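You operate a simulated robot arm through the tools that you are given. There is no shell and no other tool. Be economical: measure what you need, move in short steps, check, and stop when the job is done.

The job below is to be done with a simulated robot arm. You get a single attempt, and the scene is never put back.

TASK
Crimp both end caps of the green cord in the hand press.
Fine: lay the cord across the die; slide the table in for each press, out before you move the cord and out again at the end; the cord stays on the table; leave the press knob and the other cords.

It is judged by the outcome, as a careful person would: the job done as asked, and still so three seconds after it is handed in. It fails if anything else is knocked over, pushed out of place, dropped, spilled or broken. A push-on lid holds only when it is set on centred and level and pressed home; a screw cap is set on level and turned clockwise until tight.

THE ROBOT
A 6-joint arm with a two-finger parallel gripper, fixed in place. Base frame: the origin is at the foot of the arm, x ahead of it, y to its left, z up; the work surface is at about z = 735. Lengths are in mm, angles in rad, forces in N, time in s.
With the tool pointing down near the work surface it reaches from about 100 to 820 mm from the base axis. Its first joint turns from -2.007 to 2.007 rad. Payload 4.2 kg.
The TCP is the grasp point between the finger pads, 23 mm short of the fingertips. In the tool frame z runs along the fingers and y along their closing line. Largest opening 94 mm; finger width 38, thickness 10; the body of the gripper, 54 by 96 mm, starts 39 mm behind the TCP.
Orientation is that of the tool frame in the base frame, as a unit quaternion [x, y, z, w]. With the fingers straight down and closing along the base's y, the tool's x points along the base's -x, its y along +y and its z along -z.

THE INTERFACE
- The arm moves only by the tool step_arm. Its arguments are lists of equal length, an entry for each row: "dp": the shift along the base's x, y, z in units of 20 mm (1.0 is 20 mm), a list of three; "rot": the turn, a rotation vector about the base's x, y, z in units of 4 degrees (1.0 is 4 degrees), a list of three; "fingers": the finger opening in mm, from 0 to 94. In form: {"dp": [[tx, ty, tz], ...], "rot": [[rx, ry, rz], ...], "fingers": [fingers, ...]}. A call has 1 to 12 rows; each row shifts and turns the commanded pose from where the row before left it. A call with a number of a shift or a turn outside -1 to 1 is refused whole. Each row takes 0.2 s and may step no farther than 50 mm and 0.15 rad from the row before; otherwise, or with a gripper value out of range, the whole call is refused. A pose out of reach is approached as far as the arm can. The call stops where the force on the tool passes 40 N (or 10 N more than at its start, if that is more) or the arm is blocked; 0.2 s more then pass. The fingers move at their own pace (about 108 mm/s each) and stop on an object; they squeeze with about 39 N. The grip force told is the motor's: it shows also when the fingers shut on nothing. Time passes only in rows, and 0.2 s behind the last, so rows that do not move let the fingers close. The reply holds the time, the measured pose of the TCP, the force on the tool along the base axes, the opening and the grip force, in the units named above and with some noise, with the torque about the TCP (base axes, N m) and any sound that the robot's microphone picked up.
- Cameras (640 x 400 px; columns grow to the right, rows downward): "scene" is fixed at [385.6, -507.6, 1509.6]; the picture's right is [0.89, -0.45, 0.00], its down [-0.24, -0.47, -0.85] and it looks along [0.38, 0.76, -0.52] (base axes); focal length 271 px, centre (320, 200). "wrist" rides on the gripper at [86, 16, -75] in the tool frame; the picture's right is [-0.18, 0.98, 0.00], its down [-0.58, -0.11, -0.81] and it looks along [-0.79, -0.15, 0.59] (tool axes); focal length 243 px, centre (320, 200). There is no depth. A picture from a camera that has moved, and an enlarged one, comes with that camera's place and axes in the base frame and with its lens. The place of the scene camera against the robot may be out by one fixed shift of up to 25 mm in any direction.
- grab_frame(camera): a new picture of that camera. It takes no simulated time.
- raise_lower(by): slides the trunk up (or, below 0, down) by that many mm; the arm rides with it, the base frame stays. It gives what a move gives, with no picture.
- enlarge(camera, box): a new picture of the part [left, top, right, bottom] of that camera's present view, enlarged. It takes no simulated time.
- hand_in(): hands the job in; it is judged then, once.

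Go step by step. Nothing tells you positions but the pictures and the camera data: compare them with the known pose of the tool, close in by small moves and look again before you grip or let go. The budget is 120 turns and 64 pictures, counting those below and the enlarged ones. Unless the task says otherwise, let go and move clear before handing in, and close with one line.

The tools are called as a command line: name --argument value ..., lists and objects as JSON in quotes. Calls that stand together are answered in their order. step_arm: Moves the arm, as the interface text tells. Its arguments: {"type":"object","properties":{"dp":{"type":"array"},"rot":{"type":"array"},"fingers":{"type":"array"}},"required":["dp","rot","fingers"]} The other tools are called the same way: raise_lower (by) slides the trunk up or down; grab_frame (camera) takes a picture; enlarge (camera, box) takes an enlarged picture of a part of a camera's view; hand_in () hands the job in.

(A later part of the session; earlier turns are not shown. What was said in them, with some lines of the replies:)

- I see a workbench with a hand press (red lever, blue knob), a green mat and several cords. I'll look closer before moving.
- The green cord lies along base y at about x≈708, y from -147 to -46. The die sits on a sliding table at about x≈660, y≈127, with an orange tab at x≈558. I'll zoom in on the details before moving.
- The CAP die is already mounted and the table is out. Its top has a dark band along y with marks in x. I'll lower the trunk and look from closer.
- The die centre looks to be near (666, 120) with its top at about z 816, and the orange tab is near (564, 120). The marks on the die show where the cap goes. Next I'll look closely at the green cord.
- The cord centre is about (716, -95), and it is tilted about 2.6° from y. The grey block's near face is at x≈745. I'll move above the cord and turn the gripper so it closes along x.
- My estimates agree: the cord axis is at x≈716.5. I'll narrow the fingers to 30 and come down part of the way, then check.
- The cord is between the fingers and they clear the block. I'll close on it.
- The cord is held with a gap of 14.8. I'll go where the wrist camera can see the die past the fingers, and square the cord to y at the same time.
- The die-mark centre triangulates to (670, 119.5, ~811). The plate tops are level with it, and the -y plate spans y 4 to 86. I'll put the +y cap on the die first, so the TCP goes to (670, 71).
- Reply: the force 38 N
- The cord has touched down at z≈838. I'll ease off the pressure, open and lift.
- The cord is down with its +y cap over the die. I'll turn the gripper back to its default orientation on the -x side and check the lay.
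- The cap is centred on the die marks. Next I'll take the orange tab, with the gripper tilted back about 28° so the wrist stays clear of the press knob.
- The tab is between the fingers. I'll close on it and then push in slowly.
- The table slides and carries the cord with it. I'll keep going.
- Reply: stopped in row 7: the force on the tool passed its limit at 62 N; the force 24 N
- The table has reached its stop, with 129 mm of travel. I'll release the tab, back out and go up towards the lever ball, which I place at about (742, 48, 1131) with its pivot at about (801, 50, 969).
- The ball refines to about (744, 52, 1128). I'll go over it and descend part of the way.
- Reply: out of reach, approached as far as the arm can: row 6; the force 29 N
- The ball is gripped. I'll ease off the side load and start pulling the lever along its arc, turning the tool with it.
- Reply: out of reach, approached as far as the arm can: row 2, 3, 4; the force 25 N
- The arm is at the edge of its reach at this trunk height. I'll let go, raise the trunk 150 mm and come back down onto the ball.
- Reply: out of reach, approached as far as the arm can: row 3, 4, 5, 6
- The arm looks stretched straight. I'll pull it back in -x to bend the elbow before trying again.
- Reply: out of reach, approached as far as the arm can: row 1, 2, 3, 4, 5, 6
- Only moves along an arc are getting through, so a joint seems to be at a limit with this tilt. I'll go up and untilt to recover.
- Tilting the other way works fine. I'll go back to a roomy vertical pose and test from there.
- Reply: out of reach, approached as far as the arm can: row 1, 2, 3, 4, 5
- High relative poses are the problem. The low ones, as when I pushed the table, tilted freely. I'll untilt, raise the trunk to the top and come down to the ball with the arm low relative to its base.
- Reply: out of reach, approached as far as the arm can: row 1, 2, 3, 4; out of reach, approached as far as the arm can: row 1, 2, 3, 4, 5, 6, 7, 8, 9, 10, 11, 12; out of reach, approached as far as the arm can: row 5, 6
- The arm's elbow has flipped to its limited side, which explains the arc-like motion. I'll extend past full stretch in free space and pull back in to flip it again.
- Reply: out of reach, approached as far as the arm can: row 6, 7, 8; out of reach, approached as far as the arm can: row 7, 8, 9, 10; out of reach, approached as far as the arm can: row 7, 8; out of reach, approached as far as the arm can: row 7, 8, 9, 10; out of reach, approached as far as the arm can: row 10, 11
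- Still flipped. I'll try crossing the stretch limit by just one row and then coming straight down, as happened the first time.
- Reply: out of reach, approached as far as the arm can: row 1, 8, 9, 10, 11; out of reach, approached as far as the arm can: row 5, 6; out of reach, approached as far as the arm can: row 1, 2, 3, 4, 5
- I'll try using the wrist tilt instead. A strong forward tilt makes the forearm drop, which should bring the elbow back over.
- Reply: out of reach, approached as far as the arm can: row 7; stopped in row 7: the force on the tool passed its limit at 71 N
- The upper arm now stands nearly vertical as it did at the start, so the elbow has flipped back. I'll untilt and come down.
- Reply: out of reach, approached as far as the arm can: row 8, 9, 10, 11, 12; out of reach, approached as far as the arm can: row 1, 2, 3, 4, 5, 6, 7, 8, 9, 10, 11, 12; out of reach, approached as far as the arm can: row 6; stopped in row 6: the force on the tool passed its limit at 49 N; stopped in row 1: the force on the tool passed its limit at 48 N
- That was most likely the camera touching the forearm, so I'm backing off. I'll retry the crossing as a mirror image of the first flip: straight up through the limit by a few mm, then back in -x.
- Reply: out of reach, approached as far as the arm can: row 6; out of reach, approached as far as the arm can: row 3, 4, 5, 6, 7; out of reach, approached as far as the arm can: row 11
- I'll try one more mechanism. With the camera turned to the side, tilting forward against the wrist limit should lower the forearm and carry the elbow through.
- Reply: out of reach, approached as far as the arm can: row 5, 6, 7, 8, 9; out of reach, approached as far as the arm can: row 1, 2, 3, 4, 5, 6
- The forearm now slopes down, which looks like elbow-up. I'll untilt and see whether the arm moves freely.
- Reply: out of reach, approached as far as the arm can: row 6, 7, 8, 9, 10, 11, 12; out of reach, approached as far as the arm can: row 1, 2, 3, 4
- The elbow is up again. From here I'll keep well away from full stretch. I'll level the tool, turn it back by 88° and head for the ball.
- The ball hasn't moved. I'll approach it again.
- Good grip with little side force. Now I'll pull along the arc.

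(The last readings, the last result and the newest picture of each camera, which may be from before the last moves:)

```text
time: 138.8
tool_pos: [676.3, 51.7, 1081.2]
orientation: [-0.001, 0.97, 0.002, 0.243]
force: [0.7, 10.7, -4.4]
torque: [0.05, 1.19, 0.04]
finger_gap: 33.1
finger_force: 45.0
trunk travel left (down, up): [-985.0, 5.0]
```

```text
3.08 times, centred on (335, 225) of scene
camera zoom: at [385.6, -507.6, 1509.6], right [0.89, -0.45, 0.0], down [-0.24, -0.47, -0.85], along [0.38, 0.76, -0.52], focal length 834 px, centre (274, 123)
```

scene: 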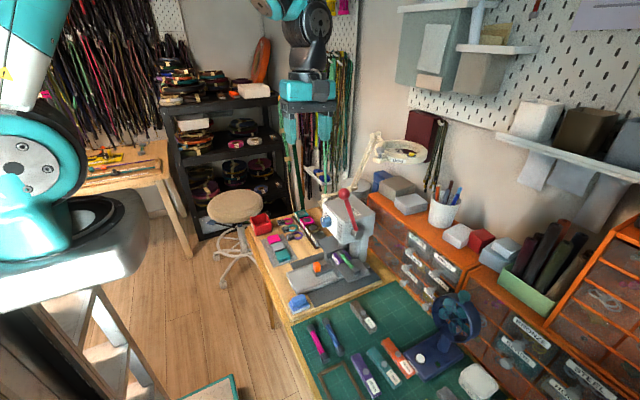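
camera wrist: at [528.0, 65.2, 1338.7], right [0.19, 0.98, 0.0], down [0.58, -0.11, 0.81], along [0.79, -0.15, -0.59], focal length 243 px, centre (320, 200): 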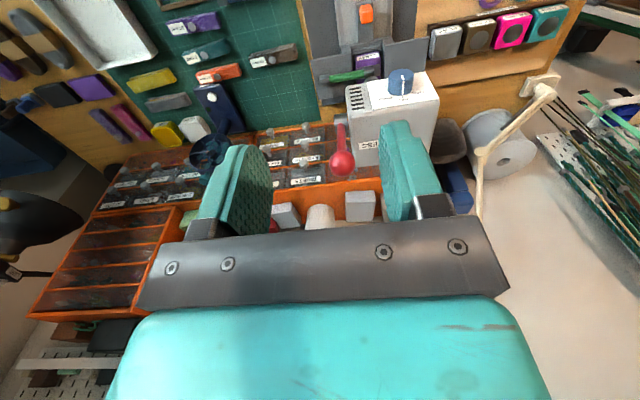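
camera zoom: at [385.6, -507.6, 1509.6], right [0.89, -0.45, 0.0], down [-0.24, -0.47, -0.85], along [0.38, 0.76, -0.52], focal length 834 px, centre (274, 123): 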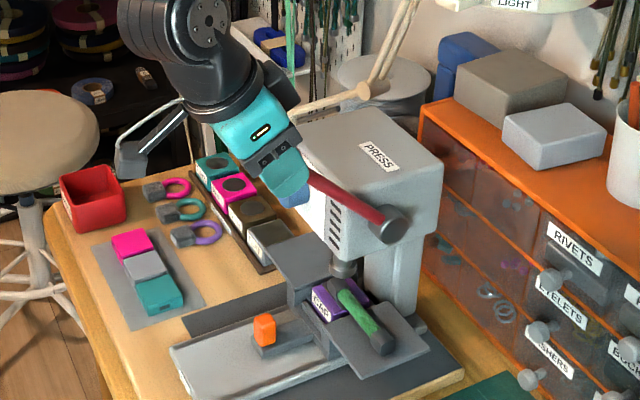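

The lever follows and the ram is coming down. I'll continue.

step_arm --dp '[[-0.382, 0.04, -0.45], [-0.349, 0, -0.476], [-0.316, 0, -0.5], [-0.28, 0, -0.52], [-0.243, 0, -0.538]]' --rot '[[0, -1, 0], [0, -1, 0], [0, -1, 0], [0, -1, 0], [0, -1, 0]]' --fingers '[15, 15, 15, 15, 15]'

enlarge --camera "scene" --box '[300, 210, 380, 270]'

```text
time: 140.0
tool_pos: [644.7, 51.1, 1033.4]
orientation: [-0.001, 0.913, 0.002, 0.408]
force: [-5.3, 15.1, 2.1]
torque: [-0.06, 1.01, 0.39]
finger_gap: 33.2
finger_force: 45.5
trunk travel left (down, up): [-985.0, 5.0]
```

```text
6.67 times, centred on (340, 240) of scene
camera zoom: at [385.6, -507.6, 1509.6], right [0.89, -0.45, 0.0], down [-0.24, -0.47, -0.85], along [0.38, 0.76, -0.52], focal length 1807 px, centre (187, -67)
```

zoom: 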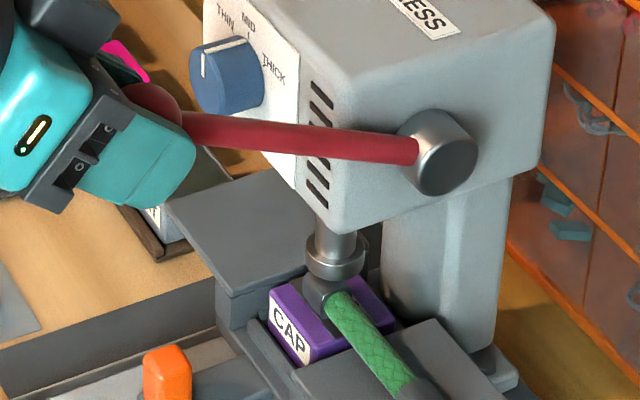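

step_arm --dp '[[-0.205, -0.02, -0.553], [-0.165, 0, -0.565]]' --rot '[[0, -1, 0], [0, -1, 0]]' --fingers '[15, 15]'

step_arm --dp '[[-0.126, 0, -0.575], [-0.085, 0, -0.585]]' --rot '[[0, -1, 0], [0, -1, 0]]' --fingers '[15, 15]'

```text
time: 140.6
tool_pos: [637.1, 52.2, 1010.4]
orientation: [-0.001, 0.882, 0.001, 0.471]
force: [-14.9, 17.3, 7.3]
torque: [-0.31, 0.49, 0.46]
finger_gap: 33.4
finger_force: 44.6
trunk travel left (down, up): [-985.0, 5.0]
```

```text
time: 141.2
tool_pos: [632.9, 51.6, 987.2]
orientation: [-0.001, 0.848, 0.001, 0.531]
force: [-14.5, 14.6, 3.8]
torque: [-0.24, 0.91, 0.3]
finger_gap: 33.3
finger_force: 45.1
trunk travel left (down, up): [-985.0, 5.0]
```

step_arm --dp '[[-0.09, 0.03, -0.588], [-0.02, 0.02, -0.59]]' --rot '[[0, -1, 0], [0, -1, 0]]' --fingers '[15, 15]'

enlarge --camera "scene" --box '[300, 210, 380, 270]'

```text
time: 141.9
tool_pos: [635.7, 52.4, 961.0]
orientation: [0.005, 0.808, -0.01, 0.589]
force: [-6.6, -24.4, 20.9]
torque: [0.07, 0.17, -0.28]
finger_gap: 33.1
finger_force: 44.4
out of reach, approached as far as the arm can: row 2
trunk travel left (down, up): [-985.0, 5.0]
stopped in row 2: the force on the tool passed its limit at 43 N (the readings are from after the stop); the commanded pose is now the measured one
```

```text
6.67 times, centred on (340, 240) of scene
camera zoom: at [385.6, -507.6, 1509.6], right [0.89, -0.45, 0.0], down [-0.24, -0.47, -0.85], along [0.38, 0.76, -0.52], focal length 1807 px, centre (187, -67)
```

zoom: 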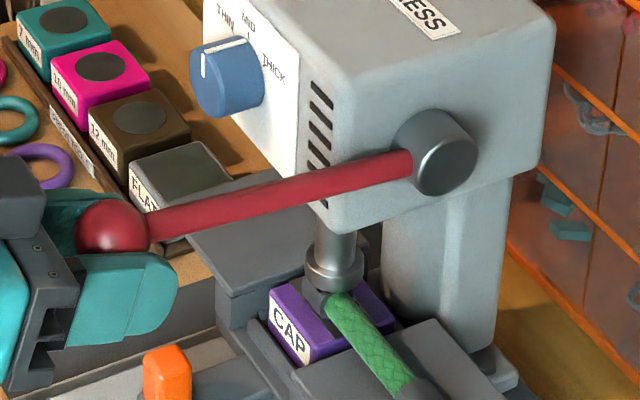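

I won't tilt any further. I'll relieve the side force and push on down in small steps.

step_arm --dp '[[0, -0.06, 0], [0, 0, -0.2]]' --rot '[[0, 0.5, 0], [0, 0.5, 0]]' --fingers '[15, 15]'

step_arm --dp '[[0.01, 0, -0.3], [0.02, 0, -0.3]]' --rot '[[0, 0.2, 0], [0, 0, 0]]' --fingers '[15, 15]'

```text
time: 142.6
tool_pos: [638.2, 51.1, 958.8]
orientation: [0.004, 0.828, -0.012, 0.561]
force: [-6.9, -14.4, 18.9]
torque: [0.07, 0.12, -0.25]
finger_gap: 33.0
finger_force: 44.6
trunk travel left (down, up): [-985.0, 5.0]
stopped in row 2: the force on the tool passed its limit at 43 N (the readings are from after the stop); the commanded pose is now the measured one
```

```text
time: 143.2
tool_pos: [638.0, 54.5, 943.0]
orientation: [0.003, 0.832, -0.007, 0.555]
force: [-0.1, -0.2, 0.0]
torque: [0.01, 0.0, 0.03]
finger_gap: 15.0
finger_force: 0.0
trunk travel left (down, up): [-985.0, 5.0]
```

enlarge --camera "scene" --box '[270, 170, 380, 280]'

```text
3.64 times, centred on (325, 225) of scene
camera zoom: at [385.6, -507.6, 1509.6], right [0.89, -0.45, 0.0], down [-0.24, -0.47, -0.85], along [0.38, 0.76, -0.52], focal length 986 px, centre (302, 109)
```

zoom: 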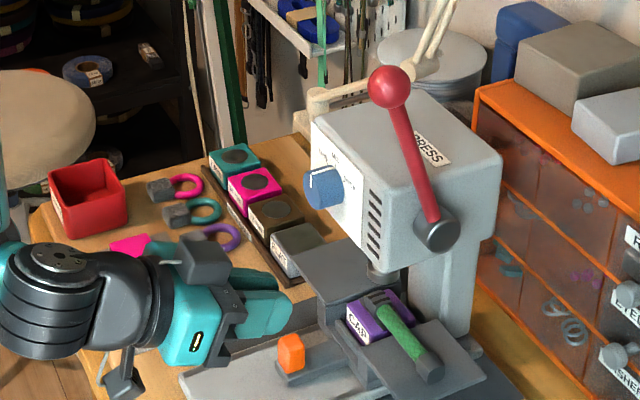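

The fingers slipped off and the lever sprang back up by itself. I'll check whether the cap got crimped.

enlarge --camera "scene" --box '[324, 246, 354, 268]'

```text
16.00 times, centred on (339, 257) of scene
camera zoom: at [385.6, -507.6, 1509.6], right [0.89, -0.45, 0.0], down [-0.24, -0.47, -0.85], along [0.38, 0.76, -0.52], focal length 4337 px, centre (16, -712)
```

zoom: 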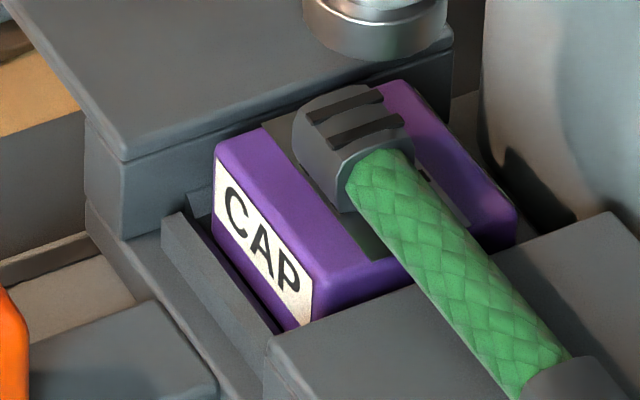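

The first cap is crimped: two grooves are visible, and the lever returned by itself. I'll back away, lower the trunk to mid-height and take the tab to slide the table out.

step_arm --dp '[[-0.33, 0.27, 0.74], [-0.33, 0.27, 0.74], [-0.33, 0.27, 0.74], [-0.33, 0.27, 0.74], [-0.33, 0.27, 0.74], [-0.33, 0.27, 0.74], [-0.33, 0.27, 0.74], [-0.33, 0.27, 0.74], [-0.33, 0.27, 0.74], [-0.33, 0.27, 0.74], [-0.33, 0.27, 0.74], [-0.33, 0.27, 0.74]]' --rot '[[0, 1, 0], [0, 1, 0], [0, 1, 0], [0, 1, 0], [0, 1, 0], [0, 1, 0], [0, 1, 0], [0, 1, 0], [0, 1, 0], [0, 0.85, 0], [0, 0, 0], [0, 0, 0]]' --fingers '[30, 50, 50, 50, 50, 50, 50, 50, 50, 50, 50, 50]'

raise_lower --by -235

grab_frame --camera "wrist"

```text
time: 145.8
tool_pos: [559.0, 119.4, 1123.2]
orientation: [0.001, 0.97, -0.01, 0.242]
force: [0.7, 0.1, 0.9]
torque: [0.02, 0.01, 0.0]
finger_gap: 49.8
finger_force: 0.0
trunk travel left (down, up): [-985.0, 5.0]
```

```text
time: 148.3
tool_pos: [559.6, 117.7, 887.3]
orientation: [0.0, 0.97, -0.009, 0.242]
force: [0.9, -0.6, -0.4]
torque: [0.0, -0.02, -0.03]
finger_gap: 50.2
finger_force: 0.1
trunk travel left (down, up): [-750.0, 240.0]
```

```text
10 pictures are left
camera wrist: at [447.5, 135.3, 912.2], right [0.17, 0.98, 0.07], down [0.13, -0.09, 0.99], along [0.98, -0.16, -0.15], focal length 243 px, centre (320, 200)
```

wrist: 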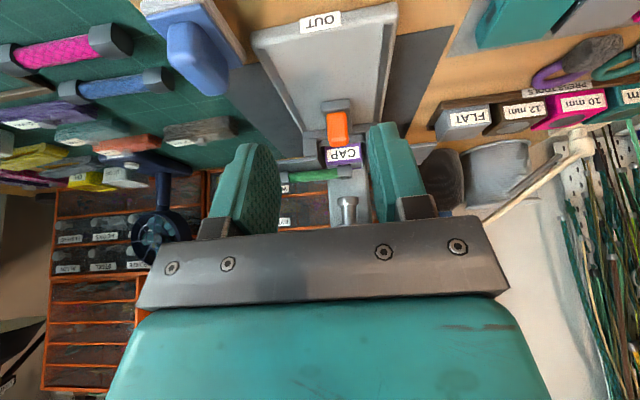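

step_arm --dp '[[0.93, 0.01, 0], [0.93, 0.01, 0], [0.93, 0.01, 0], [0.93, 0.01, 0], [0.93, 0.02, 0], [0.93, 0.02, 0], [0.95, 0, 0], [0, 0, -0.8], [0, 0, -0.8], [0, 0, -0.8], [0, 0, -0.7]]' --rot '[[0, 0, 0], [0, 0, 0], [0, 0, 0], [0, 0, 0], [0, 0, 0], [0, 0, 0], [0, 0, 0], [0, 0, 0], [0, 0, 0], [0, 0, 0], [0, 0, 0]]' --fingers '[50, 50, 50, 50, 50, 50, 50, 50, 50, 50, 50]'

step_arm --dp '[[0, 0, 0], [0, 0, 0], [0, 0, 0], [0, 0, 0]]' --rot '[[0, 0, 0], [0, 0, 0], [0, 0, 0], [0, 0, 0]]' --fingers '[30, 10, 10, 10]'

step_arm --dp '[[-0.2, 0, 0], [-0.3, 0, 0], [-0.4, 0, 0], [-0.4, 0, 0]]' --rot '[[0, 0, 0], [0, 0, 0], [0, 0, 0], [0, 0, 0]]' --fingers '[10, 10, 10, 10]'

```text
time: 150.7
tool_pos: [689.3, 117.3, 825.6]
orientation: [0.0, 0.97, -0.009, 0.242]
force: [0.4, 0.2, 0.5]
torque: [-0.02, 0.0, 0.01]
finger_gap: 50.0
finger_force: 0.1
trunk travel left (down, up): [-750.0, 240.0]
```

```text
time: 151.7
tool_pos: [689.6, 120.4, 827.3]
orientation: [-0.001, 0.97, -0.008, 0.242]
force: [0.5, 12.8, -7.3]
torque: [1.05, -0.29, -0.52]
finger_gap: 21.4
finger_force: 44.7
trunk travel left (down, up): [-750.0, 240.0]
```

```text
time: 152.7
tool_pos: [662.9, 119.7, 824.7]
orientation: [0.0, 0.97, -0.009, 0.242]
force: [0.5, 15.7, 1.6]
torque: [1.05, 0.58, -0.29]
finger_gap: 21.6
finger_force: 44.9
trunk travel left (down, up): [-750.0, 240.0]
```

The table is sliding out. I'll continue to the stop.

step_arm --dp '[[-0.4, 0.05, 0], [-0.4, 0.03, 0], [-0.4, 0, 0], [-0.4, 0, 0], [-0.4, 0, 0], [-0.4, 0, 0], [-0.4, 0, 0], [-0.4, 0, 0], [-0.4, 0, 0], [-0.4, 0, 0], [-0.4, 0, 0]]' --rot '[[0, 0, 0], [0, 0, 0], [0, 0, 0], [0, 0, 0], [0, 0, 0], [0, 0, 0], [0, 0, 0], [0, 0, 0], [0, 0, 0], [0, 0, 0], [0, 0, 0]]' --fingers '[10, 10, 10, 10, 10, 10, 10, 10, 10, 10, 10]'

step_arm --dp '[[-0.2, 0, 0], [-0.2, 0, 0], [-0.2, 0, 0], [-0.2, 0, 0], [-0.2, 0, 0]]' --rot '[[0, 0, 0], [0, 0, 0], [0, 0, 0], [0, 0, 0], [0, 0, 0]]' --fingers '[10, 10, 10, 10, 10]'

```text
time: 155.1
tool_pos: [576.0, 121.1, 826.2]
orientation: [0.0, 0.97, -0.01, 0.241]
force: [1.8, -13.1, 12.3]
torque: [0.38, -0.31, -0.52]
finger_gap: 21.8
finger_force: 44.9
trunk travel left (down, up): [-750.0, 240.0]
```

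```text
time: 156.3
tool_pos: [558.9, 120.8, 825.6]
orientation: [0.001, 0.97, -0.01, 0.244]
force: [24.9, -21.7, 7.0]
torque: [0.46, 0.36, -0.52]
finger_gap: 21.7
finger_force: 45.3
trunk travel left (down, up): [-750.0, 240.0]
```

The table is at its out stop. I'll release the tab, back off and check the cord.

step_arm --dp '[[0.08, 0.03, 0], [0, 0, 0], [0, 0, 0], [0, 0, 0], [0, 0, 0.9], [-0.2, 0, 1], [-0.5, 0, 1], [-0.5, 0, 1], [-0.5, 0, 1]]' --rot '[[0, 0, 0], [0, 0, 0], [0, 0, 0], [0, 0, 0], [0, 0, 0], [0, 0, 0], [0, 0, 0], [0, 0, 0], [0, 0, 0]]' --fingers '[10, 50, 50, 50, 50, 50, 50, 50, 50]'

step_arm --dp '[[-0.5, -0.1, 0.8], [-0.5, -0.1, 0.8], [-0.5, -0.1, 0.8], [-0.5, -0.1, 0.8], [-0.5, -0.1, 0.8], [-0.8, -0.1, 0], [-0.8, 0, 0]]' --rot '[[0, 1, 0], [0, 1, 0], [0, 1, 0], [0, 1, 0], [0, 1, 0], [0, 1, 0], [0, 1, 0]]' --fingers '[94, 94, 94, 94, 94, 94, 94]'

enlarge --camera "wrist" --box '[270, 80, 430, 220]'

```text
time: 158.3
tool_pos: [523.7, 121.1, 922.6]
orientation: [-0.001, 0.97, -0.009, 0.243]
force: [0.4, -0.1, -0.2]
torque: [0.0, -0.01, 0.0]
finger_gap: 49.8
finger_force: 0.1
trunk travel left (down, up): [-750.0, 240.0]
```

```text
time: 159.9
tool_pos: [441.2, 110.4, 1005.0]
orientation: [-0.002, 1.0, -0.009, 0.001]
force: [0.5, 0.2, -0.2]
torque: [0.0, 0.0, 0.03]
finger_gap: 94.0
finger_force: 0.0
trunk travel left (down, up): [-750.0, 240.0]
```

```text
2.86 times, centred on (350, 150) of wrist
camera zoom: at [354.8, 127.8, 1078.1], right [0.18, 0.98, -0.02], down [0.58, -0.09, 0.81], along [0.79, -0.16, -0.59], focal length 693 px, centre (234, 343)
```

zoom: 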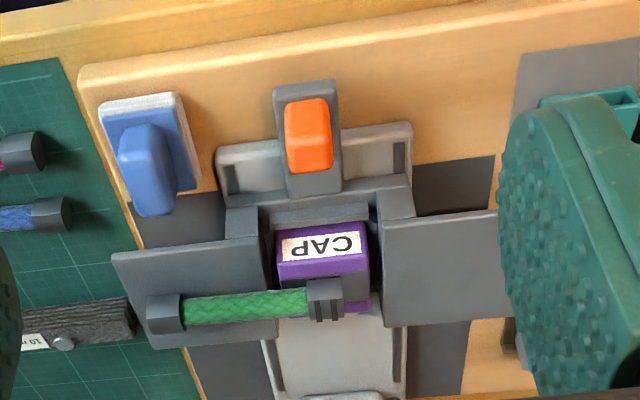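

The cap and cord are still in place. The table now sits about 5 mm further out than at the start, so the cord axis is at x≈664.5. I'll turn the gripper and fetch the cord to shift it +y.

step_arm --dp '[[0.93, 0, 0], [0.93, 0, 0], [0.93, 0, 0], [0.93, -0.1, 0], [0.93, -0.2, 0], [0.93, -0.2, 0], [0.93, -0.2, 0], [0.93, -0.2, 0], [0.93, -0.2, 0], [0.93, -0.2, 0], [0.93, -0.2, 0], [0.93, -0.2, 0]]' --rot '[[0.26, 0, 1], [0, 0, 1], [0, 0, 1], [0, 0, 1], [0, 0, 1], [0, 0, 1], [0, 0, 1], [0, 0, 1], [0, 0, 1], [0, 0, 1], [0, 0, 1], [0, 0, 1]]' --fingers '[94, 94, 94, 94, 94, 94, 94, 94, 94, 94, 94, 94]'

step_arm --dp '[[0, -0.1, 0], [0, -0.1, 0], [0, 0, 0], [0, 0, 0], [0, 0, 0], [0, 0, 0], [0, 0, 0], [0, 0, 0], [0, 0, 0], [0, 0, 0], [0, 0, 0], [0, 0, 0]]' --rot '[[0, 0, 1], [0, 0, 1], [0, 0, 1], [0, 0, 1], [0, 0, 1], [0, 0, 1], [0, 0, 1], [0, 0, 1], [0, 0, 1], [0, 0, 1], [0, 0, 0.5], [0, 0, 0]]' --fingers '[34, 34, 34, 34, 34, 34, 34, 34, 34, 34, 34, 34]'

```text
time: 162.5
tool_pos: [666.0, 75.8, 1005.8]
orientation: [-0.409, 0.912, 0.0, 0.0]
force: [0.3, -0.3, 0.5]
torque: [-0.01, -0.02, -0.01]
finger_gap: 94.1
finger_force: 0.0
trunk travel left (down, up): [-750.0, 240.0]
```

```text
time: 165.1
tool_pos: [663.9, 71.8, 1003.7]
orientation: [0.709, -0.705, -0.001, -0.001]
force: [-0.3, 0.4, 0.9]
torque: [0.01, 0.0, 0.02]
finger_gap: 33.8
finger_force: 0.1
trunk travel left (down, up): [-750.0, 240.0]
```

step_arm --dp '[[0, 0, -1], [0, 0, -1], [0, 0, -1], [0, 0, -1], [0, 0, -1], [0, 0, -1], [0, 0, -0.4], [0, 0, 0]]' --rot '[[0, 0, 0], [0, 0, 0], [0, 0, 0], [0, 0, 0], [0, 0, 0], [0, 0, 0], [0, 0, 0], [0, 0, 0]]' --fingers '[34, 34, 34, 34, 34, 34, 34, 34]'

grab_frame --camera "wrist"

```text
time: 166.9
tool_pos: [664.5, 73.2, 874.8]
orientation: [0.708, -0.706, 0.0, -0.001]
force: [-0.2, 0.7, 0.3]
torque: [0.01, -0.01, 0.0]
finger_gap: 33.9
finger_force: 0.0
trunk travel left (down, up): [-750.0, 240.0]
```

```text
8 pictures are left
camera wrist: at [647.9, -14.4, 949.4], right [-0.98, 0.18, 0.0], down [0.11, 0.58, 0.81], along [0.14, 0.79, -0.59], focal length 243 px, centre (320, 200)
```

wrist: 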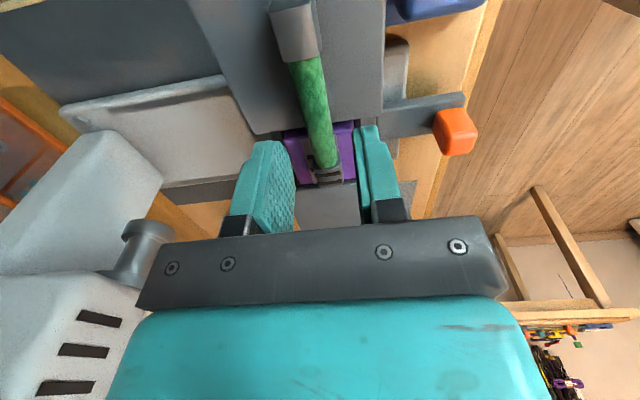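

The cord axis is at x≈665, directly below. I'll go down and grip.

step_arm --dp '[[0.02, 0, -0.6], [0, 0, -0.6], [0, 0, -0.5], [0, 0, -0.1], [0, 0, 0]]' --rot '[[0, 0, 0], [0, 0, 0], [0, 0, 0], [0, 0, 0], [0, 0, 0]]' --fingers '[34, 34, 34, 34, 34]'

step_arm --dp '[[0, 0, 0], [0, 0, 0], [0, 0, 0], [0, 0, 0]]' --rot '[[0, 0, 0], [0, 0, 0], [0, 0, 0], [0, 0, 0]]' --fingers '[26, 8, 8, 8]'

```text
time: 168.1
tool_pos: [666.0, 70.5, 838.9]
orientation: [0.708, -0.706, 0.0, 0.001]
force: [0.5, -0.4, -0.7]
torque: [-0.02, -0.02, -0.02]
finger_gap: 34.1
finger_force: 0.0
trunk travel left (down, up): [-750.0, 240.0]
```

```text
time: 169.1
tool_pos: [665.3, 70.7, 839.1]
orientation: [0.708, -0.706, 0.0, -0.001]
force: [0.4, -0.4, 0.3]
torque: [-0.01, -0.02, 0.0]
finger_gap: 14.9
finger_force: 38.9
trunk travel left (down, up): [-750.0, 240.0]
```

step_arm --dp '[[0, 0, 0.5], [0, 0, 0.5], [0, 0.8, 0], [0, 0.8, 0], [0, 0.8, 0], [0, 0.8, 0], [0, 0.8, 0], [0, 0.825, 0], [0, 0, 0], [0, 0, -0.5], [0, 0, -0.4]]' --rot '[[0, 0, 0], [0, 0, 0], [0, 0, 0], [0, 0, 0], [0, 0, 0], [0, 0, 0], [0, 0, 0], [0, 0, 0], [0, 0, 0], [0, 0, 0], [0, 0, 0]]' --fingers '[8, 8, 8, 8, 8, 8, 8, 8, 8, 8, 8]'

step_arm --dp '[[0, 0, -0.05], [0, 0, -0.05]]' --rot '[[0, 0, 0], [0, 0, 0]]' --fingers '[8, 8]'

enlarge --camera "scene" --box '[290, 245, 340, 280]'

```text
time: 171.5
tool_pos: [665.3, 167.9, 840.7]
orientation: [0.708, -0.706, 0.0, 0.0]
force: [-0.8, 0.8, 0.2]
torque: [-0.02, 0.0, 0.01]
finger_gap: 15.0
finger_force: 38.6
trunk travel left (down, up): [-750.0, 240.0]
```

```text
time: 172.1
tool_pos: [664.4, 168.5, 839.8]
orientation: [0.709, -0.706, 0.0, 0.0]
force: [-0.4, 0.0, 3.2]
torque: [-0.25, 0.03, -0.06]
finger_gap: 15.2
finger_force: 39.1
trunk travel left (down, up): [-750.0, 240.0]
```

```text
11.43 times, centred on (315, 262) of scene
camera zoom: at [385.6, -507.6, 1509.6], right [0.89, -0.45, 0.0], down [-0.24, -0.47, -0.85], along [0.38, 0.76, -0.52], focal length 3098 px, centre (377, -514)
```

zoom: 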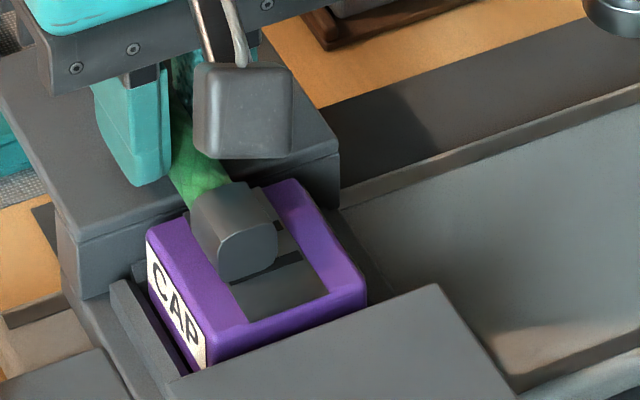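

The second cap is close, but it sits about 4 mm too far +y and a few mm towards -x relative to the marks. I'll lift a little, correct it and lower.

step_arm --dp '[[0, 0, 0.15], [0.15, -0.1, 0], [0, -0.1, 0], [0, 0, 0], [0, 0, -0.12]]' --rot '[[0, 0, 0], [0, 0, 0], [0, 0, 0], [0, 0, 0], [0, 0, 0]]' --fingers '[8, 8, 8, 8, 8]'

step_arm --dp '[[0, 0, -0.06], [0, 0, -0.06]]' --rot '[[0, 0, 0], [0, 0, 0]]' --fingers '[8, 8]'

enlarge --camera "scene" --box '[290, 245, 340, 280]'

```text
time: 173.3
tool_pos: [667.7, 163.4, 839.6]
orientation: [0.709, -0.706, -0.001, 0.0]
force: [0.3, 0.0, 0.3]
torque: [0.0, -0.03, -0.04]
finger_gap: 14.6
finger_force: 39.1
trunk travel left (down, up): [-750.0, 240.0]
```

```text
time: 173.9
tool_pos: [667.6, 164.6, 840.4]
orientation: [0.709, -0.706, 0.001, -0.001]
force: [0.2, -2.1, 13.4]
torque: [-0.76, 0.06, -0.02]
finger_gap: 14.6
finger_force: 39.5
trunk travel left (down, up): [-750.0, 240.0]
```

```text
11.43 times, centred on (315, 262) of scene
camera zoom: at [385.6, -507.6, 1509.6], right [0.89, -0.45, 0.0], down [-0.24, -0.47, -0.85], along [0.38, 0.76, -0.52], focal length 3098 px, centre (377, -514)
```

zoom: 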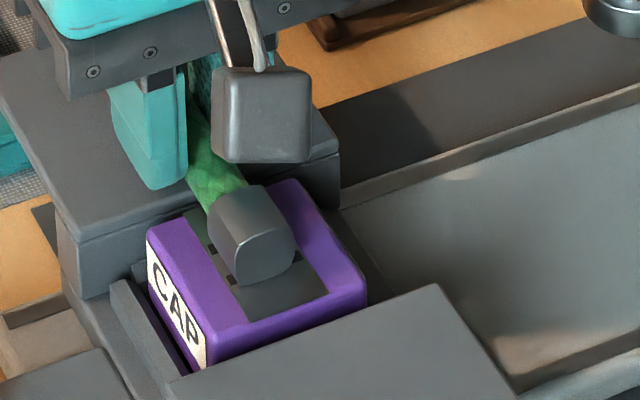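

The cap is now centred over both marks. I'll release and lift away.

step_arm --dp '[[0, 0, -0.04], [0, 0, 0], [0, 0, 0], [0, 0, 0], [0, 0, 0]]' --rot '[[0, 0, 0], [0, 0, 0], [0, 0, 0], [0, 0, 0], [0, 0, 0]]' --fingers '[8, 16, 22, 34, 34]'

step_arm --dp '[[0, 0, 0.5], [0, 0, 1], [0, 0, 1], [-0.3, 0, 1], [-1, 0, 1], [-1, 0, 1], [-1, 0, 1], [-1, 0, 1], [-1, -0.3, 0.5], [-1, -0.3, 0], [-1, -0.3, 0], [-1, -0.3, 0]]' --rot '[[0, 0, 0], [0, 0, 0], [0, 0, 0], [0, 0, 0], [0, 0, 0], [0, 0, 0], [0, 0, 0], [0, 0, 0], [0, 0, -1], [0, 0, -1], [0, 0, -1], [0, 0, -1]]' --fingers '[34, 34, 34, 34, 34, 34, 34, 34, 50, 50, 50, 50]'

step_arm --dp '[[0, -0.3, 0], [0, -0.3, 0], [0, -0.3, 0], [0, 0, 0], [0, 0, 0], [0, 0, 0], [0, 0, 0], [0, 0, 0], [0, 0, 0], [0, 0, 0], [0, 0, 0], [0, 0, 0]]' --rot '[[0, 0, -1], [0, 0, -1], [0, 0, -1], [0, 0, -1], [0, 0, -1], [0, 0, -1], [0, 0, -1], [0, 0, -1], [0, 0, -1], [0, 0, -1], [0, 0, -1], [0, 0, -1]]' --fingers '[50, 50, 50, 50, 50, 50, 50, 50, 50, 50, 50, 50]'

step_arm --dp '[[0, 0, 0], [0, 0, 0], [0, 0, 0], [0, 0, 0], [0, 0, 0], [0, 0, 0], [0, 0, 0]]' --rot '[[0, 0, -1], [0, 0, -1], [0, 0, -1], [0, 0, -1], [0, 0, -1], [0, 0, -1], [0, 0, -0.6]]' --fingers '[50, 50, 50, 50, 50, 50, 50]'

grab_frame --camera "wrist"

```text
time: 175.1
tool_pos: [668.1, 163.3, 836.6]
orientation: [0.709, -0.705, 0.0, -0.001]
force: [0.1, -0.5, 0.5]
torque: [-0.02, -0.01, 0.02]
finger_gap: 33.7
finger_force: 0.1
trunk travel left (down, up): [-750.0, 240.0]
```

```text
time: 177.7
tool_pos: [501.7, 141.9, 997.3]
orientation: [-0.603, 0.798, 0.001, 0.0]
force: [-0.8, -0.1, -0.1]
torque: [0.01, 0.03, 0.01]
finger_gap: 49.9
finger_force: 0.1
trunk travel left (down, up): [-750.0, 240.0]
```

```text
time: 180.3
tool_pos: [502.3, 120.9, 997.1]
orientation: [-0.227, 0.974, 0.0, 0.0]
force: [-0.1, -0.8, -0.1]
torque: [0.01, 0.0, 0.0]
finger_gap: 49.9
finger_force: 0.2
trunk travel left (down, up): [-750.0, 240.0]
```

```text
time: 181.9
tool_pos: [502.4, 122.4, 997.0]
orientation: [0.003, 1.0, 0.0, 0.001]
force: [0.1, -0.3, 0.8]
torque: [0.01, 0.03, -0.01]
finger_gap: 50.0
finger_force: 0.1
trunk travel left (down, up): [-750.0, 240.0]
```

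```text
5 pictures are left
camera wrist: at [415.3, 139.0, 1071.2], right [0.19, 0.98, 0.0], down [0.58, -0.11, 0.81], along [0.79, -0.15, -0.59], focal length 243 px, centre (320, 200)
```

wrist: 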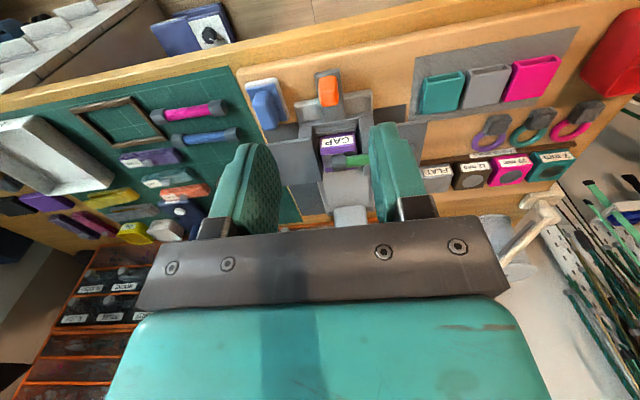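

The cord lies across the die. I'll tilt, take the tab and push in again.

step_arm --dp '[[0.35, -0.02, -0.75], [0.35, -0.02, -0.75], [0.35, -0.02, -0.75], [0.35, 0, -0.75], [0.35, 0, -0.75], [0.35, 0, -0.75], [0.35, 0, -0.75], [0.43, 0, -0.75], [0, 0, -0.9], [0, 0, -0.9], [0, 0, -0.8], [0, 0, 0]]' --rot '[[0, -1, 0], [0, -1, 0], [0, -1, 0], [0, -1, 0], [0, -1, 0], [0, -1, 0], [0, -1, 0], [0, 0, 0], [0, 0, 0], [0, 0, 0], [0, 0, 0], [0, 0, 0]]' --fingers '[52, 52, 52, 52, 52, 52, 52, 52, 52, 52, 52, 52]'

step_arm --dp '[[0, 0, 0], [0, 0, 0], [0, 0, 0], [0, 0, 0]]' --rot '[[0, 0, 0], [0, 0, 0], [0, 0, 0], [0, 0, 0]]' --fingers '[30, 10, 10, 10]'

step_arm --dp '[[0.2, 0, 0], [0.3, 0, 0], [0.4, 0, 0], [0.4, 0, 0]]' --rot '[[0, 0, 0], [0, 0, 0], [0, 0, 0], [0, 0, 0]]' --fingers '[10, 10, 10, 10]'

```text
time: 184.5
tool_pos: [560.2, 121.2, 826.0]
orientation: [0.002, 0.97, 0.0, 0.242]
force: [-0.3, 0.1, -0.1]
torque: [-0.02, -0.01, -0.02]
finger_gap: 51.9
finger_force: 0.1
trunk travel left (down, up): [-750.0, 240.0]
```

```text
time: 185.5
tool_pos: [559.8, 120.0, 824.9]
orientation: [0.002, 0.97, -0.001, 0.241]
force: [0.5, -12.1, -2.4]
torque: [-0.22, -0.52, 0.46]
finger_gap: 21.8
finger_force: 45.1
trunk travel left (down, up): [-750.0, 240.0]
```

```text
time: 186.5
tool_pos: [585.0, 120.5, 825.1]
orientation: [0.002, 0.97, -0.001, 0.242]
force: [-1.6, -20.4, 9.7]
torque: [-0.41, 0.41, 0.23]
finger_gap: 21.4
finger_force: 44.9
trunk travel left (down, up): [-750.0, 240.0]
```

step_arm --dp '[[0.4, -0.06, 0], [0.4, 0, 0], [0.4, 0, 0], [0.4, 0, 0], [0.4, 0, 0], [0.4, 0, 0], [0.4, 0, 0], [0.4, 0, 0], [0.4, 0, 0], [0.4, 0, 0]]' --rot '[[0, 0, 0], [0, 0, 0], [0, 0, 0], [0, 0, 0], [0, 0, 0], [0, 0, 0], [0, 0, 0], [0, 0, 0], [0, 0, 0], [0, 0, 0]]' --fingers '[10, 10, 10, 10, 10, 10, 10, 10, 10, 10]'

step_arm --dp '[[0.3, 0, 0], [0.3, 0, 0], [0.3, 0, 0], [0.3, 0, 0], [0.3, 0, 0], [0.3, 0, 0]]' --rot '[[0, 0, 0], [0, 0, 0], [0, 0, 0], [0, 0, 0], [0, 0, 0], [0, 0, 0]]' --fingers '[10, 10, 10, 10, 10, 10]'

```text
time: 188.7
tool_pos: [666.0, 119.7, 825.5]
orientation: [0.002, 0.97, 0.0, 0.243]
force: [-1.7, -5.3, 9.8]
torque: [-0.54, 0.42, 0.27]
finger_gap: 21.6
finger_force: 44.8
trunk travel left (down, up): [-750.0, 240.0]
```

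```text
time: 190.1
tool_pos: [693.5, 119.7, 823.4]
orientation: [0.0, 0.972, 0.001, 0.235]
force: [-19.3, -0.3, 22.1]
torque: [-0.31, 0.04, -0.27]
finger_gap: 21.6
finger_force: 44.9
trunk travel left (down, up): [-750.0, 240.0]
stopped in row 6: the force on the tool passed its limit at 48 N (the readings are from after the stop); the commanded pose is now the measured one
```

The table is in at its stop. I'll release and return to the lever ball.

step_arm --dp '[[0, 0, 0], [0, 0, 0], [0, 0, 0], [-0.4, 0, 0.9], [-0.5, 0, 0.9], [-0.5, 0, 0.9], [-0.5, 0, 0.9]]' --rot '[[0, 0, 0], [0, 0, 0], [0, 0, 0], [0, 0, 0], [0, 0, 0], [0, 0, 0], [0, 0, 0]]' --fingers '[50, 50, 50, 50, 50, 50, 50]'

step_arm --dp '[[-0.4, -0.2, 1], [-0.4, -0.3, 1], [-0.4, -0.3, 1], [-0.2, -0.3, 1], [0, -0.3, 1], [0, -0.3, 1], [0, -0.3, 1], [0, -0.3, 1], [0, -0.3, 1], [0, -0.3, 1], [0, -0.3, 1], [0, -0.25, 1]]' --rot '[[0, 1, 0], [0, 1, 0], [0, 1, 0], [0, 1, 0], [0, 1, 0], [0, 1, 0], [0, 0.8, 0], [0, 0, 0], [0, 0, 0], [0, 0, 0], [0, 0, 0], [0, 0, 0]]' --fingers '[60, 60, 60, 60, 60, 60, 60, 60, 60, 60, 60, 60]'

step_arm --dp '[[0, 0, 1], [0, 0, 1], [0, 0, 0.3], [0, 0, 0]]' --rot '[[0, 0, 0], [0, 0, 0], [0, 0, 0], [0, 0, 0]]' --fingers '[60, 60, 60, 60]'

```text
time: 191.7
tool_pos: [655.7, 120.5, 894.6]
orientation: [0.001, 0.972, -0.001, 0.236]
force: [0.5, -0.2, -0.1]
torque: [-0.01, 0.0, 0.0]
finger_gap: 50.4
finger_force: 0.0
trunk travel left (down, up): [-750.0, 240.0]
```

```text
time: 194.3
tool_pos: [628.6, 49.9, 1132.5]
orientation: [0.0, 1.0, -0.001, -0.001]
force: [0.3, -0.3, 0.2]
torque: [-0.05, 0.02, -0.05]
finger_gap: 60.0
finger_force: 0.0
trunk travel left (down, up): [-750.0, 240.0]
```

```text
time: 195.3
tool_pos: [627.8, 49.2, 1181.4]
orientation: [0.0, 1.0, 0.0, 0.001]
force: [0.4, -1.1, -1.2]
torque: [-0.02, -0.01, 0.01]
finger_gap: 59.9
finger_force: 0.0
trunk travel left (down, up): [-750.0, 240.0]
```

step_arm --dp '[[0.96, 0.02, 0], [0.96, 0.02, 0], [0.96, 0.02, 0], [0.96, 0.02, 0], [0.96, 0.02, 0], [0.98, 0, 0], [0, 0, -0.9], [0, 0, -0.9], [0, 0, -0.95], [0, 0, 0]]' --rot '[[0, 0, 0], [0, 0, 0], [0, 0, 0], [0, 0, 0], [0, 0, 0], [0, 0, 0], [0, 0, 0], [0, 0, 0], [0, 0, 0], [0, 0, 0]]' --fingers '[60, 60, 60, 60, 60, 60, 60, 60, 60, 60]'

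step_arm --dp '[[0, 0, 0], [0, 0, 0], [0, 0, 0]]' --rot '[[0, 0, 0], [0, 0, 0], [0, 0, 0]]' --fingers '[15, 15, 15]'

```text
time: 197.5
tool_pos: [745.2, 51.5, 1124.5]
orientation: [0.0, 1.0, 0.0, 0.001]
force: [0.5, 0.0, -0.5]
torque: [-0.01, -0.01, 0.01]
finger_gap: 60.1
finger_force: 0.0
trunk travel left (down, up): [-750.0, 240.0]
```

```text
time: 198.3
tool_pos: [745.1, 50.9, 1125.7]
orientation: [0.0, 1.0, 0.001, 0.001]
force: [0.0, -0.6, -2.4]
torque: [0.01, -0.03, 0.02]
finger_gap: 33.2
finger_force: 45.3
trunk travel left (down, up): [-750.0, 240.0]
```

step_arm --dp '[[-0.547, 0, -0.218], [-0.531, 0, -0.256], [-0.512, 0, -0.293], [-0.49, 0, -0.327], [-0.467, 0, -0.361], [-0.44, 0, -0.392], [-0.412, 0, -0.422]]' --rot '[[0, -1, 0], [0, -1, 0], [0, -1, 0], [0, -1, 0], [0, -1, 0], [0, -1, 0], [0, -1, 0]]' --fingers '[15, 15, 15, 15, 15, 15, 15]'

step_arm --dp '[[-0.382, 0.02, -0.45], [-0.349, 0, -0.476], [-0.316, 0, -0.5], [-0.28, 0, -0.52], [-0.243, 0, -0.538], [-0.205, 0, -0.553]]' --rot '[[0, -1, 0], [0, -1, 0], [0, -1, 0], [0, -1, 0], [0, -1, 0], [0, -1, 0]]' --fingers '[15, 15, 15, 15, 15, 15]'

```text
time: 199.9
tool_pos: [678.2, 52.8, 1079.8]
orientation: [0.001, 0.97, -0.001, 0.243]
force: [9.5, 0.0, -9.3]
torque: [-0.06, 0.78, -0.04]
finger_gap: 33.6
finger_force: 44.6
trunk travel left (down, up): [-750.0, 240.0]
```

```text
time: 201.3
tool_pos: [640.9, 52.1, 1019.8]
orientation: [0.001, 0.898, -0.001, 0.439]
force: [6.0, -10.7, 1.8]
torque: [-0.17, 0.49, -0.11]
finger_gap: 33.3
finger_force: 45.2
trunk travel left (down, up): [-750.0, 240.0]
```

step_arm --dp '[[-0.15, -0.03, -0.565], [-0.126, 0, -0.575], [-0.085, 0, -0.585]]' --rot '[[0, -1, 0], [0, -1, 0], [0, -1, 0]]' --fingers '[15, 15, 15]'

step_arm --dp '[[-0.05, 0, -0.4], [-0.02, 0, -0.3], [0, 0, -0.3]]' --rot '[[0, -0.5, 0], [0, 0, 0], [0, 0, 0]]' --fingers '[15, 15, 15]'

```text
time: 202.1
tool_pos: [632.3, 51.3, 984.6]
orientation: [-0.001, 0.848, 0.0, 0.53]
force: [-22.9, -9.5, 6.5]
torque: [-0.25, 0.53, -0.03]
finger_gap: 33.3
finger_force: 45.2
trunk travel left (down, up): [-750.0, 240.0]
```

```text
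time: 202.9
tool_pos: [634.3, 51.7, 968.4]
orientation: [0.001, 0.837, 0.0, 0.548]
force: [0.0, -17.1, 28.9]
torque: [0.0, -0.3, -0.12]
finger_gap: 33.5
finger_force: 45.4
trunk travel left (down, up): [-750.0, 240.0]
```

step_arm --dp '[[0, -0.05, -0.2], [0.01, 0, -0.2]]' --rot '[[0, 0, 0], [0, 0, 0]]' --fingers '[15, 15]'

step_arm --dp '[[0.01, 0, -0.2], [0.01, 0, -0.2]]' --rot '[[0, 0, 0], [0, 0, 0]]' --fingers '[15, 15]'

```text
time: 203.5
tool_pos: [632.9, 51.4, 958.1]
orientation: [0.0, 0.837, -0.001, 0.547]
force: [2.8, -14.4, 31.2]
torque: [0.15, -0.08, -0.14]
finger_gap: 33.2
finger_force: 44.8
trunk travel left (down, up): [-750.0, 240.0]
```

```text
time: 204.1
tool_pos: [633.6, 52.5, 948.2]
orientation: [-0.001, 0.839, 0.001, 0.544]
force: [0.5, -0.3, -0.5]
torque: [-0.01, 0.02, 0.0]
finger_gap: 14.9
finger_force: 0.1
trunk travel left (down, up): [-750.0, 240.0]
```

The ball slipped again at the bottom of the stroke, as it did the first time. I'll check the cap.

enlarge --camera "scene" --box '[320, 240, 360, 270]'

```text
13.33 times, centred on (340, 255) of scene
camera zoom: at [385.6, -507.6, 1509.6], right [0.89, -0.45, 0.0], down [-0.24, -0.47, -0.85], along [0.38, 0.76, -0.52], focal length 3614 px, centre (53, -533)
```

zoom: 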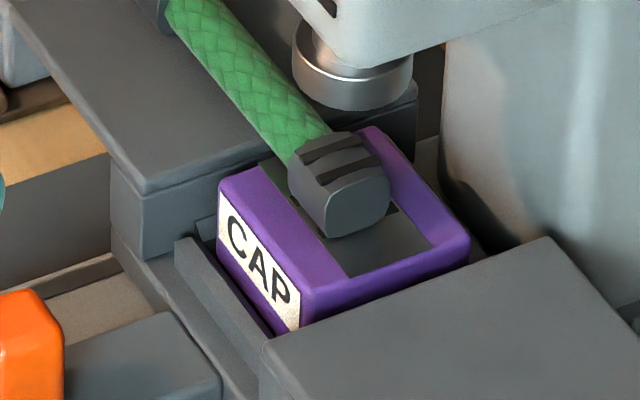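

Both caps are crimped and the lever is back up. Now I'll slide the table out one last time.

step_arm --dp '[[-0.4, 0.3, 0], [-0.4, 0.4, 0], [-0.4, 0.4, 0], [-0.4, 0.4, 0], [-0.2, 0.4, 0], [0, 0.4, 0], [0, 0.4, -0.5], [0, 0.35, -0.6], [0, 0.2, -0.8], [0, 0.1, -0.8]]' --rot '[[0, 1, 0], [0, 1, 0], [0, 1, 0], [0, 1, 0], [0, 1, 0], [0, 1, 0], [0, 1, 0], [0, 1, 0], [0, 1, 0], [0, 0.45, 0]]' --fingers '[30, 52, 52, 52, 52, 52, 52, 52, 52, 52]'

```text
time: 206.3
tool_pos: [596.6, 118.3, 894.2]
orientation: [0.0, 0.97, -0.001, 0.243]
force: [1.0, 0.6, 0.3]
torque: [0.0, 0.01, 0.01]
finger_gap: 52.0
finger_force: 0.1
trunk travel left (down, up): [-750.0, 240.0]
```

step_arm --dp '[[0.95, 0.07, 0], [0.95, 0, 0], [0.95, 0, 0], [0.95, 0, 0], [0.92, 0, 0], [0, 0, -0.9], [0, 0, -0.9], [0, 0, -0.9], [0, 0, -0.75], [0, 0, 0]]' --rot '[[0, 0, 0], [0, 0, 0], [0, 0, 0], [0, 0, 0], [0, 0, 0], [0, 0, 0], [0, 0, 0], [0, 0, 0], [0, 0, 0], [0, 0, 0]]' --fingers '[52, 52, 52, 52, 52, 52, 52, 52, 52, 52]'

step_arm --dp '[[0, 0, 0], [0, 0, 0], [0, 0, 0], [0, 0, 0]]' --rot '[[0, 0, 0], [0, 0, 0], [0, 0, 0], [0, 0, 0]]' --fingers '[30, 10, 10, 10]'

step_arm --dp '[[-0.2, 0, 0], [-0.3, 0, 0], [-0.4, 0, 0], [-0.4, 0, 0], [-0.4, 0, 0], [-0.4, 0, 0], [-0.4, 0, 0], [-0.4, 0, 0], [-0.4, 0, 0], [-0.4, 0, 0], [-0.4, 0, 0], [-0.4, 0, 0]]' --rot '[[0, 0, 0], [0, 0, 0], [0, 0, 0], [0, 0, 0], [0, 0, 0], [0, 0, 0], [0, 0, 0], [0, 0, 0], [0, 0, 0], [0, 0, 0], [0, 0, 0], [0, 0, 0]]' --fingers '[10, 10, 10, 10, 10, 10, 10, 10, 10, 10, 10, 10]'

step_arm --dp '[[-0.3, 0, 0], [-0.3, 0, 0], [-0.3, 0, 0], [-0.3, 0, 0], [-0.2, 0, 0], [-0.2, 0, 0], [-0.2, 0, 0], [-0.2, 0, 0]]' --rot '[[0, 0, 0], [0, 0, 0], [0, 0, 0], [0, 0, 0], [0, 0, 0], [0, 0, 0], [0, 0, 0], [0, 0, 0]]' --fingers '[10, 10, 10, 10, 10, 10, 10, 10]'

```text
time: 208.5
tool_pos: [693.0, 119.8, 826.5]
orientation: [0.0, 0.97, 0.0, 0.245]
force: [0.1, 0.6, 0.2]
torque: [-0.02, 0.02, 0.02]
finger_gap: 51.7
finger_force: 0.0
trunk travel left (down, up): [-750.0, 240.0]
```

```text
time: 209.5
tool_pos: [693.3, 119.5, 826.7]
orientation: [0.001, 0.97, -0.002, 0.245]
force: [0.9, -1.1, -1.4]
torque: [-0.01, -0.32, 0.02]
finger_gap: 21.6
finger_force: 44.9
trunk travel left (down, up): [-750.0, 240.0]
```

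```text
time: 212.1
tool_pos: [601.5, 118.9, 827.0]
orientation: [0.001, 0.97, 0.0, 0.244]
force: [0.9, -2.1, -13.7]
torque: [-0.11, 1.4, 0.03]
finger_gap: 21.6
finger_force: 44.8
trunk travel left (down, up): [-750.0, 240.0]
```

```text
time: 213.9
tool_pos: [562.0, 119.8, 826.4]
orientation: [0.0, 0.97, 0.0, 0.244]
force: [3.7, -8.6, -1.6]
torque: [-0.2, 0.05, 0.08]
finger_gap: 21.5
finger_force: 44.7
trunk travel left (down, up): [-750.0, 240.0]
```

step_arm --dp '[[-0.15, 0, 0], [-0.1, 0, 0]]' --rot '[[0, 0, 0], [0, 0, 0]]' --fingers '[10, 10]'

```text
time: 214.5
tool_pos: [557.0, 120.8, 826.4]
orientation: [0.0, 0.97, -0.001, 0.244]
force: [13.3, -12.0, -2.8]
torque: [-0.16, -0.52, -0.29]
finger_gap: 21.6
finger_force: 35.1
trunk travel left (down, up): [-750.0, 240.0]
```

It is at the out stop. I'll release, back off and take a last look.

step_arm --dp '[[0.06, 0, 0], [0, 0, 0], [0, 0, 0], [0, 0, 0], [0, 0, 0.9], [-0.2, 0, 1], [-0.5, 0, 1], [-0.5, 0, 1], [-0.5, 0, 1], [-0.5, 0, 1]]' --rot '[[0, 0, 0], [0, 0, 0], [0, 0, 0], [0, 0, 0], [0, 0, 0], [0, 0, 0], [0, 0, 0], [0, 0, 0], [0, 0, 0], [0, 0, 0]]' --fingers '[15, 50, 50, 50, 50, 50, 50, 50, 50, 50]'

step_arm --dp '[[-0.5, -0.1, 0.8], [-0.5, -0.1, 0.8], [-0.5, -0.1, 0.8], [-0.5, -0.1, 0.8], [-0.5, -0.1, 0.8], [-0.8, -0.1, 0], [-0.8, 0, 0]]' --rot '[[0, 1, 0], [0, 1, 0], [0, 1, 0], [0, 1, 0], [0, 1, 0], [0, 1, 0], [0, 1, 0]]' --fingers '[94, 94, 94, 94, 94, 94, 94]'

enlarge --camera "scene" --box '[260, 180, 400, 300]'

enlarge --camera "wrist" --box '[220, 50, 440, 220]'

```text
time: 216.7
tool_pos: [514.5, 118.7, 943.9]
orientation: [0.0, 0.97, -0.001, 0.244]
force: [0.4, 0.4, 0.4]
torque: [0.0, 0.0, -0.02]
finger_gap: 50.3
finger_force: 0.2
trunk travel left (down, up): [-750.0, 240.0]
```

```text
time: 218.3
tool_pos: [430.9, 108.4, 1025.8]
orientation: [0.0, 1.0, 0.001, 0.002]
force: [0.3, 0.3, 0.1]
torque: [0.0, 0.02, 0.02]
finger_gap: 93.8
finger_force: 0.0
trunk travel left (down, up): [-750.0, 240.0]
```

```text
3.33 times, centred on (330, 240) of scene
camera zoom: at [385.6, -507.6, 1509.6], right [0.89, -0.45, 0.0], down [-0.24, -0.47, -0.85], along [0.38, 0.76, -0.52], focal length 904 px, centre (287, 67)
```

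zoom: 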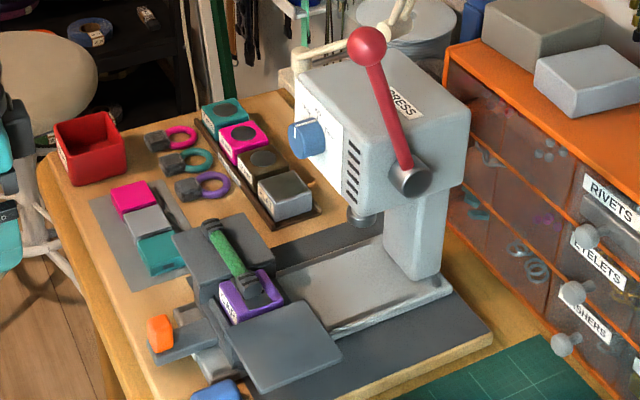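

```text
2.35 times, centred on (330, 135) of wrist
camera zoom: at [344.7, 125.2, 1099.0], right [0.18, 0.98, 0.0], down [0.58, -0.11, 0.81], along [0.79, -0.15, -0.59], focal length 571 px, centre (296, 353)
```

zoom: 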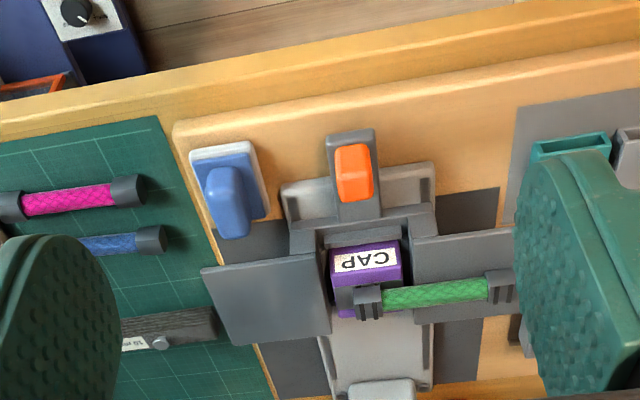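

Both caps of the green cord show crimp grooves and the cord rests on the table. The table is out, the lever is up, the knob and other cords are where they were, and the arm is clear.

hand_in

```text
The job is handed in.
```

I crimped both end caps of the green cord in the press and left the cord lying on the slid-out table. I did not touch the press knob or the other cords.
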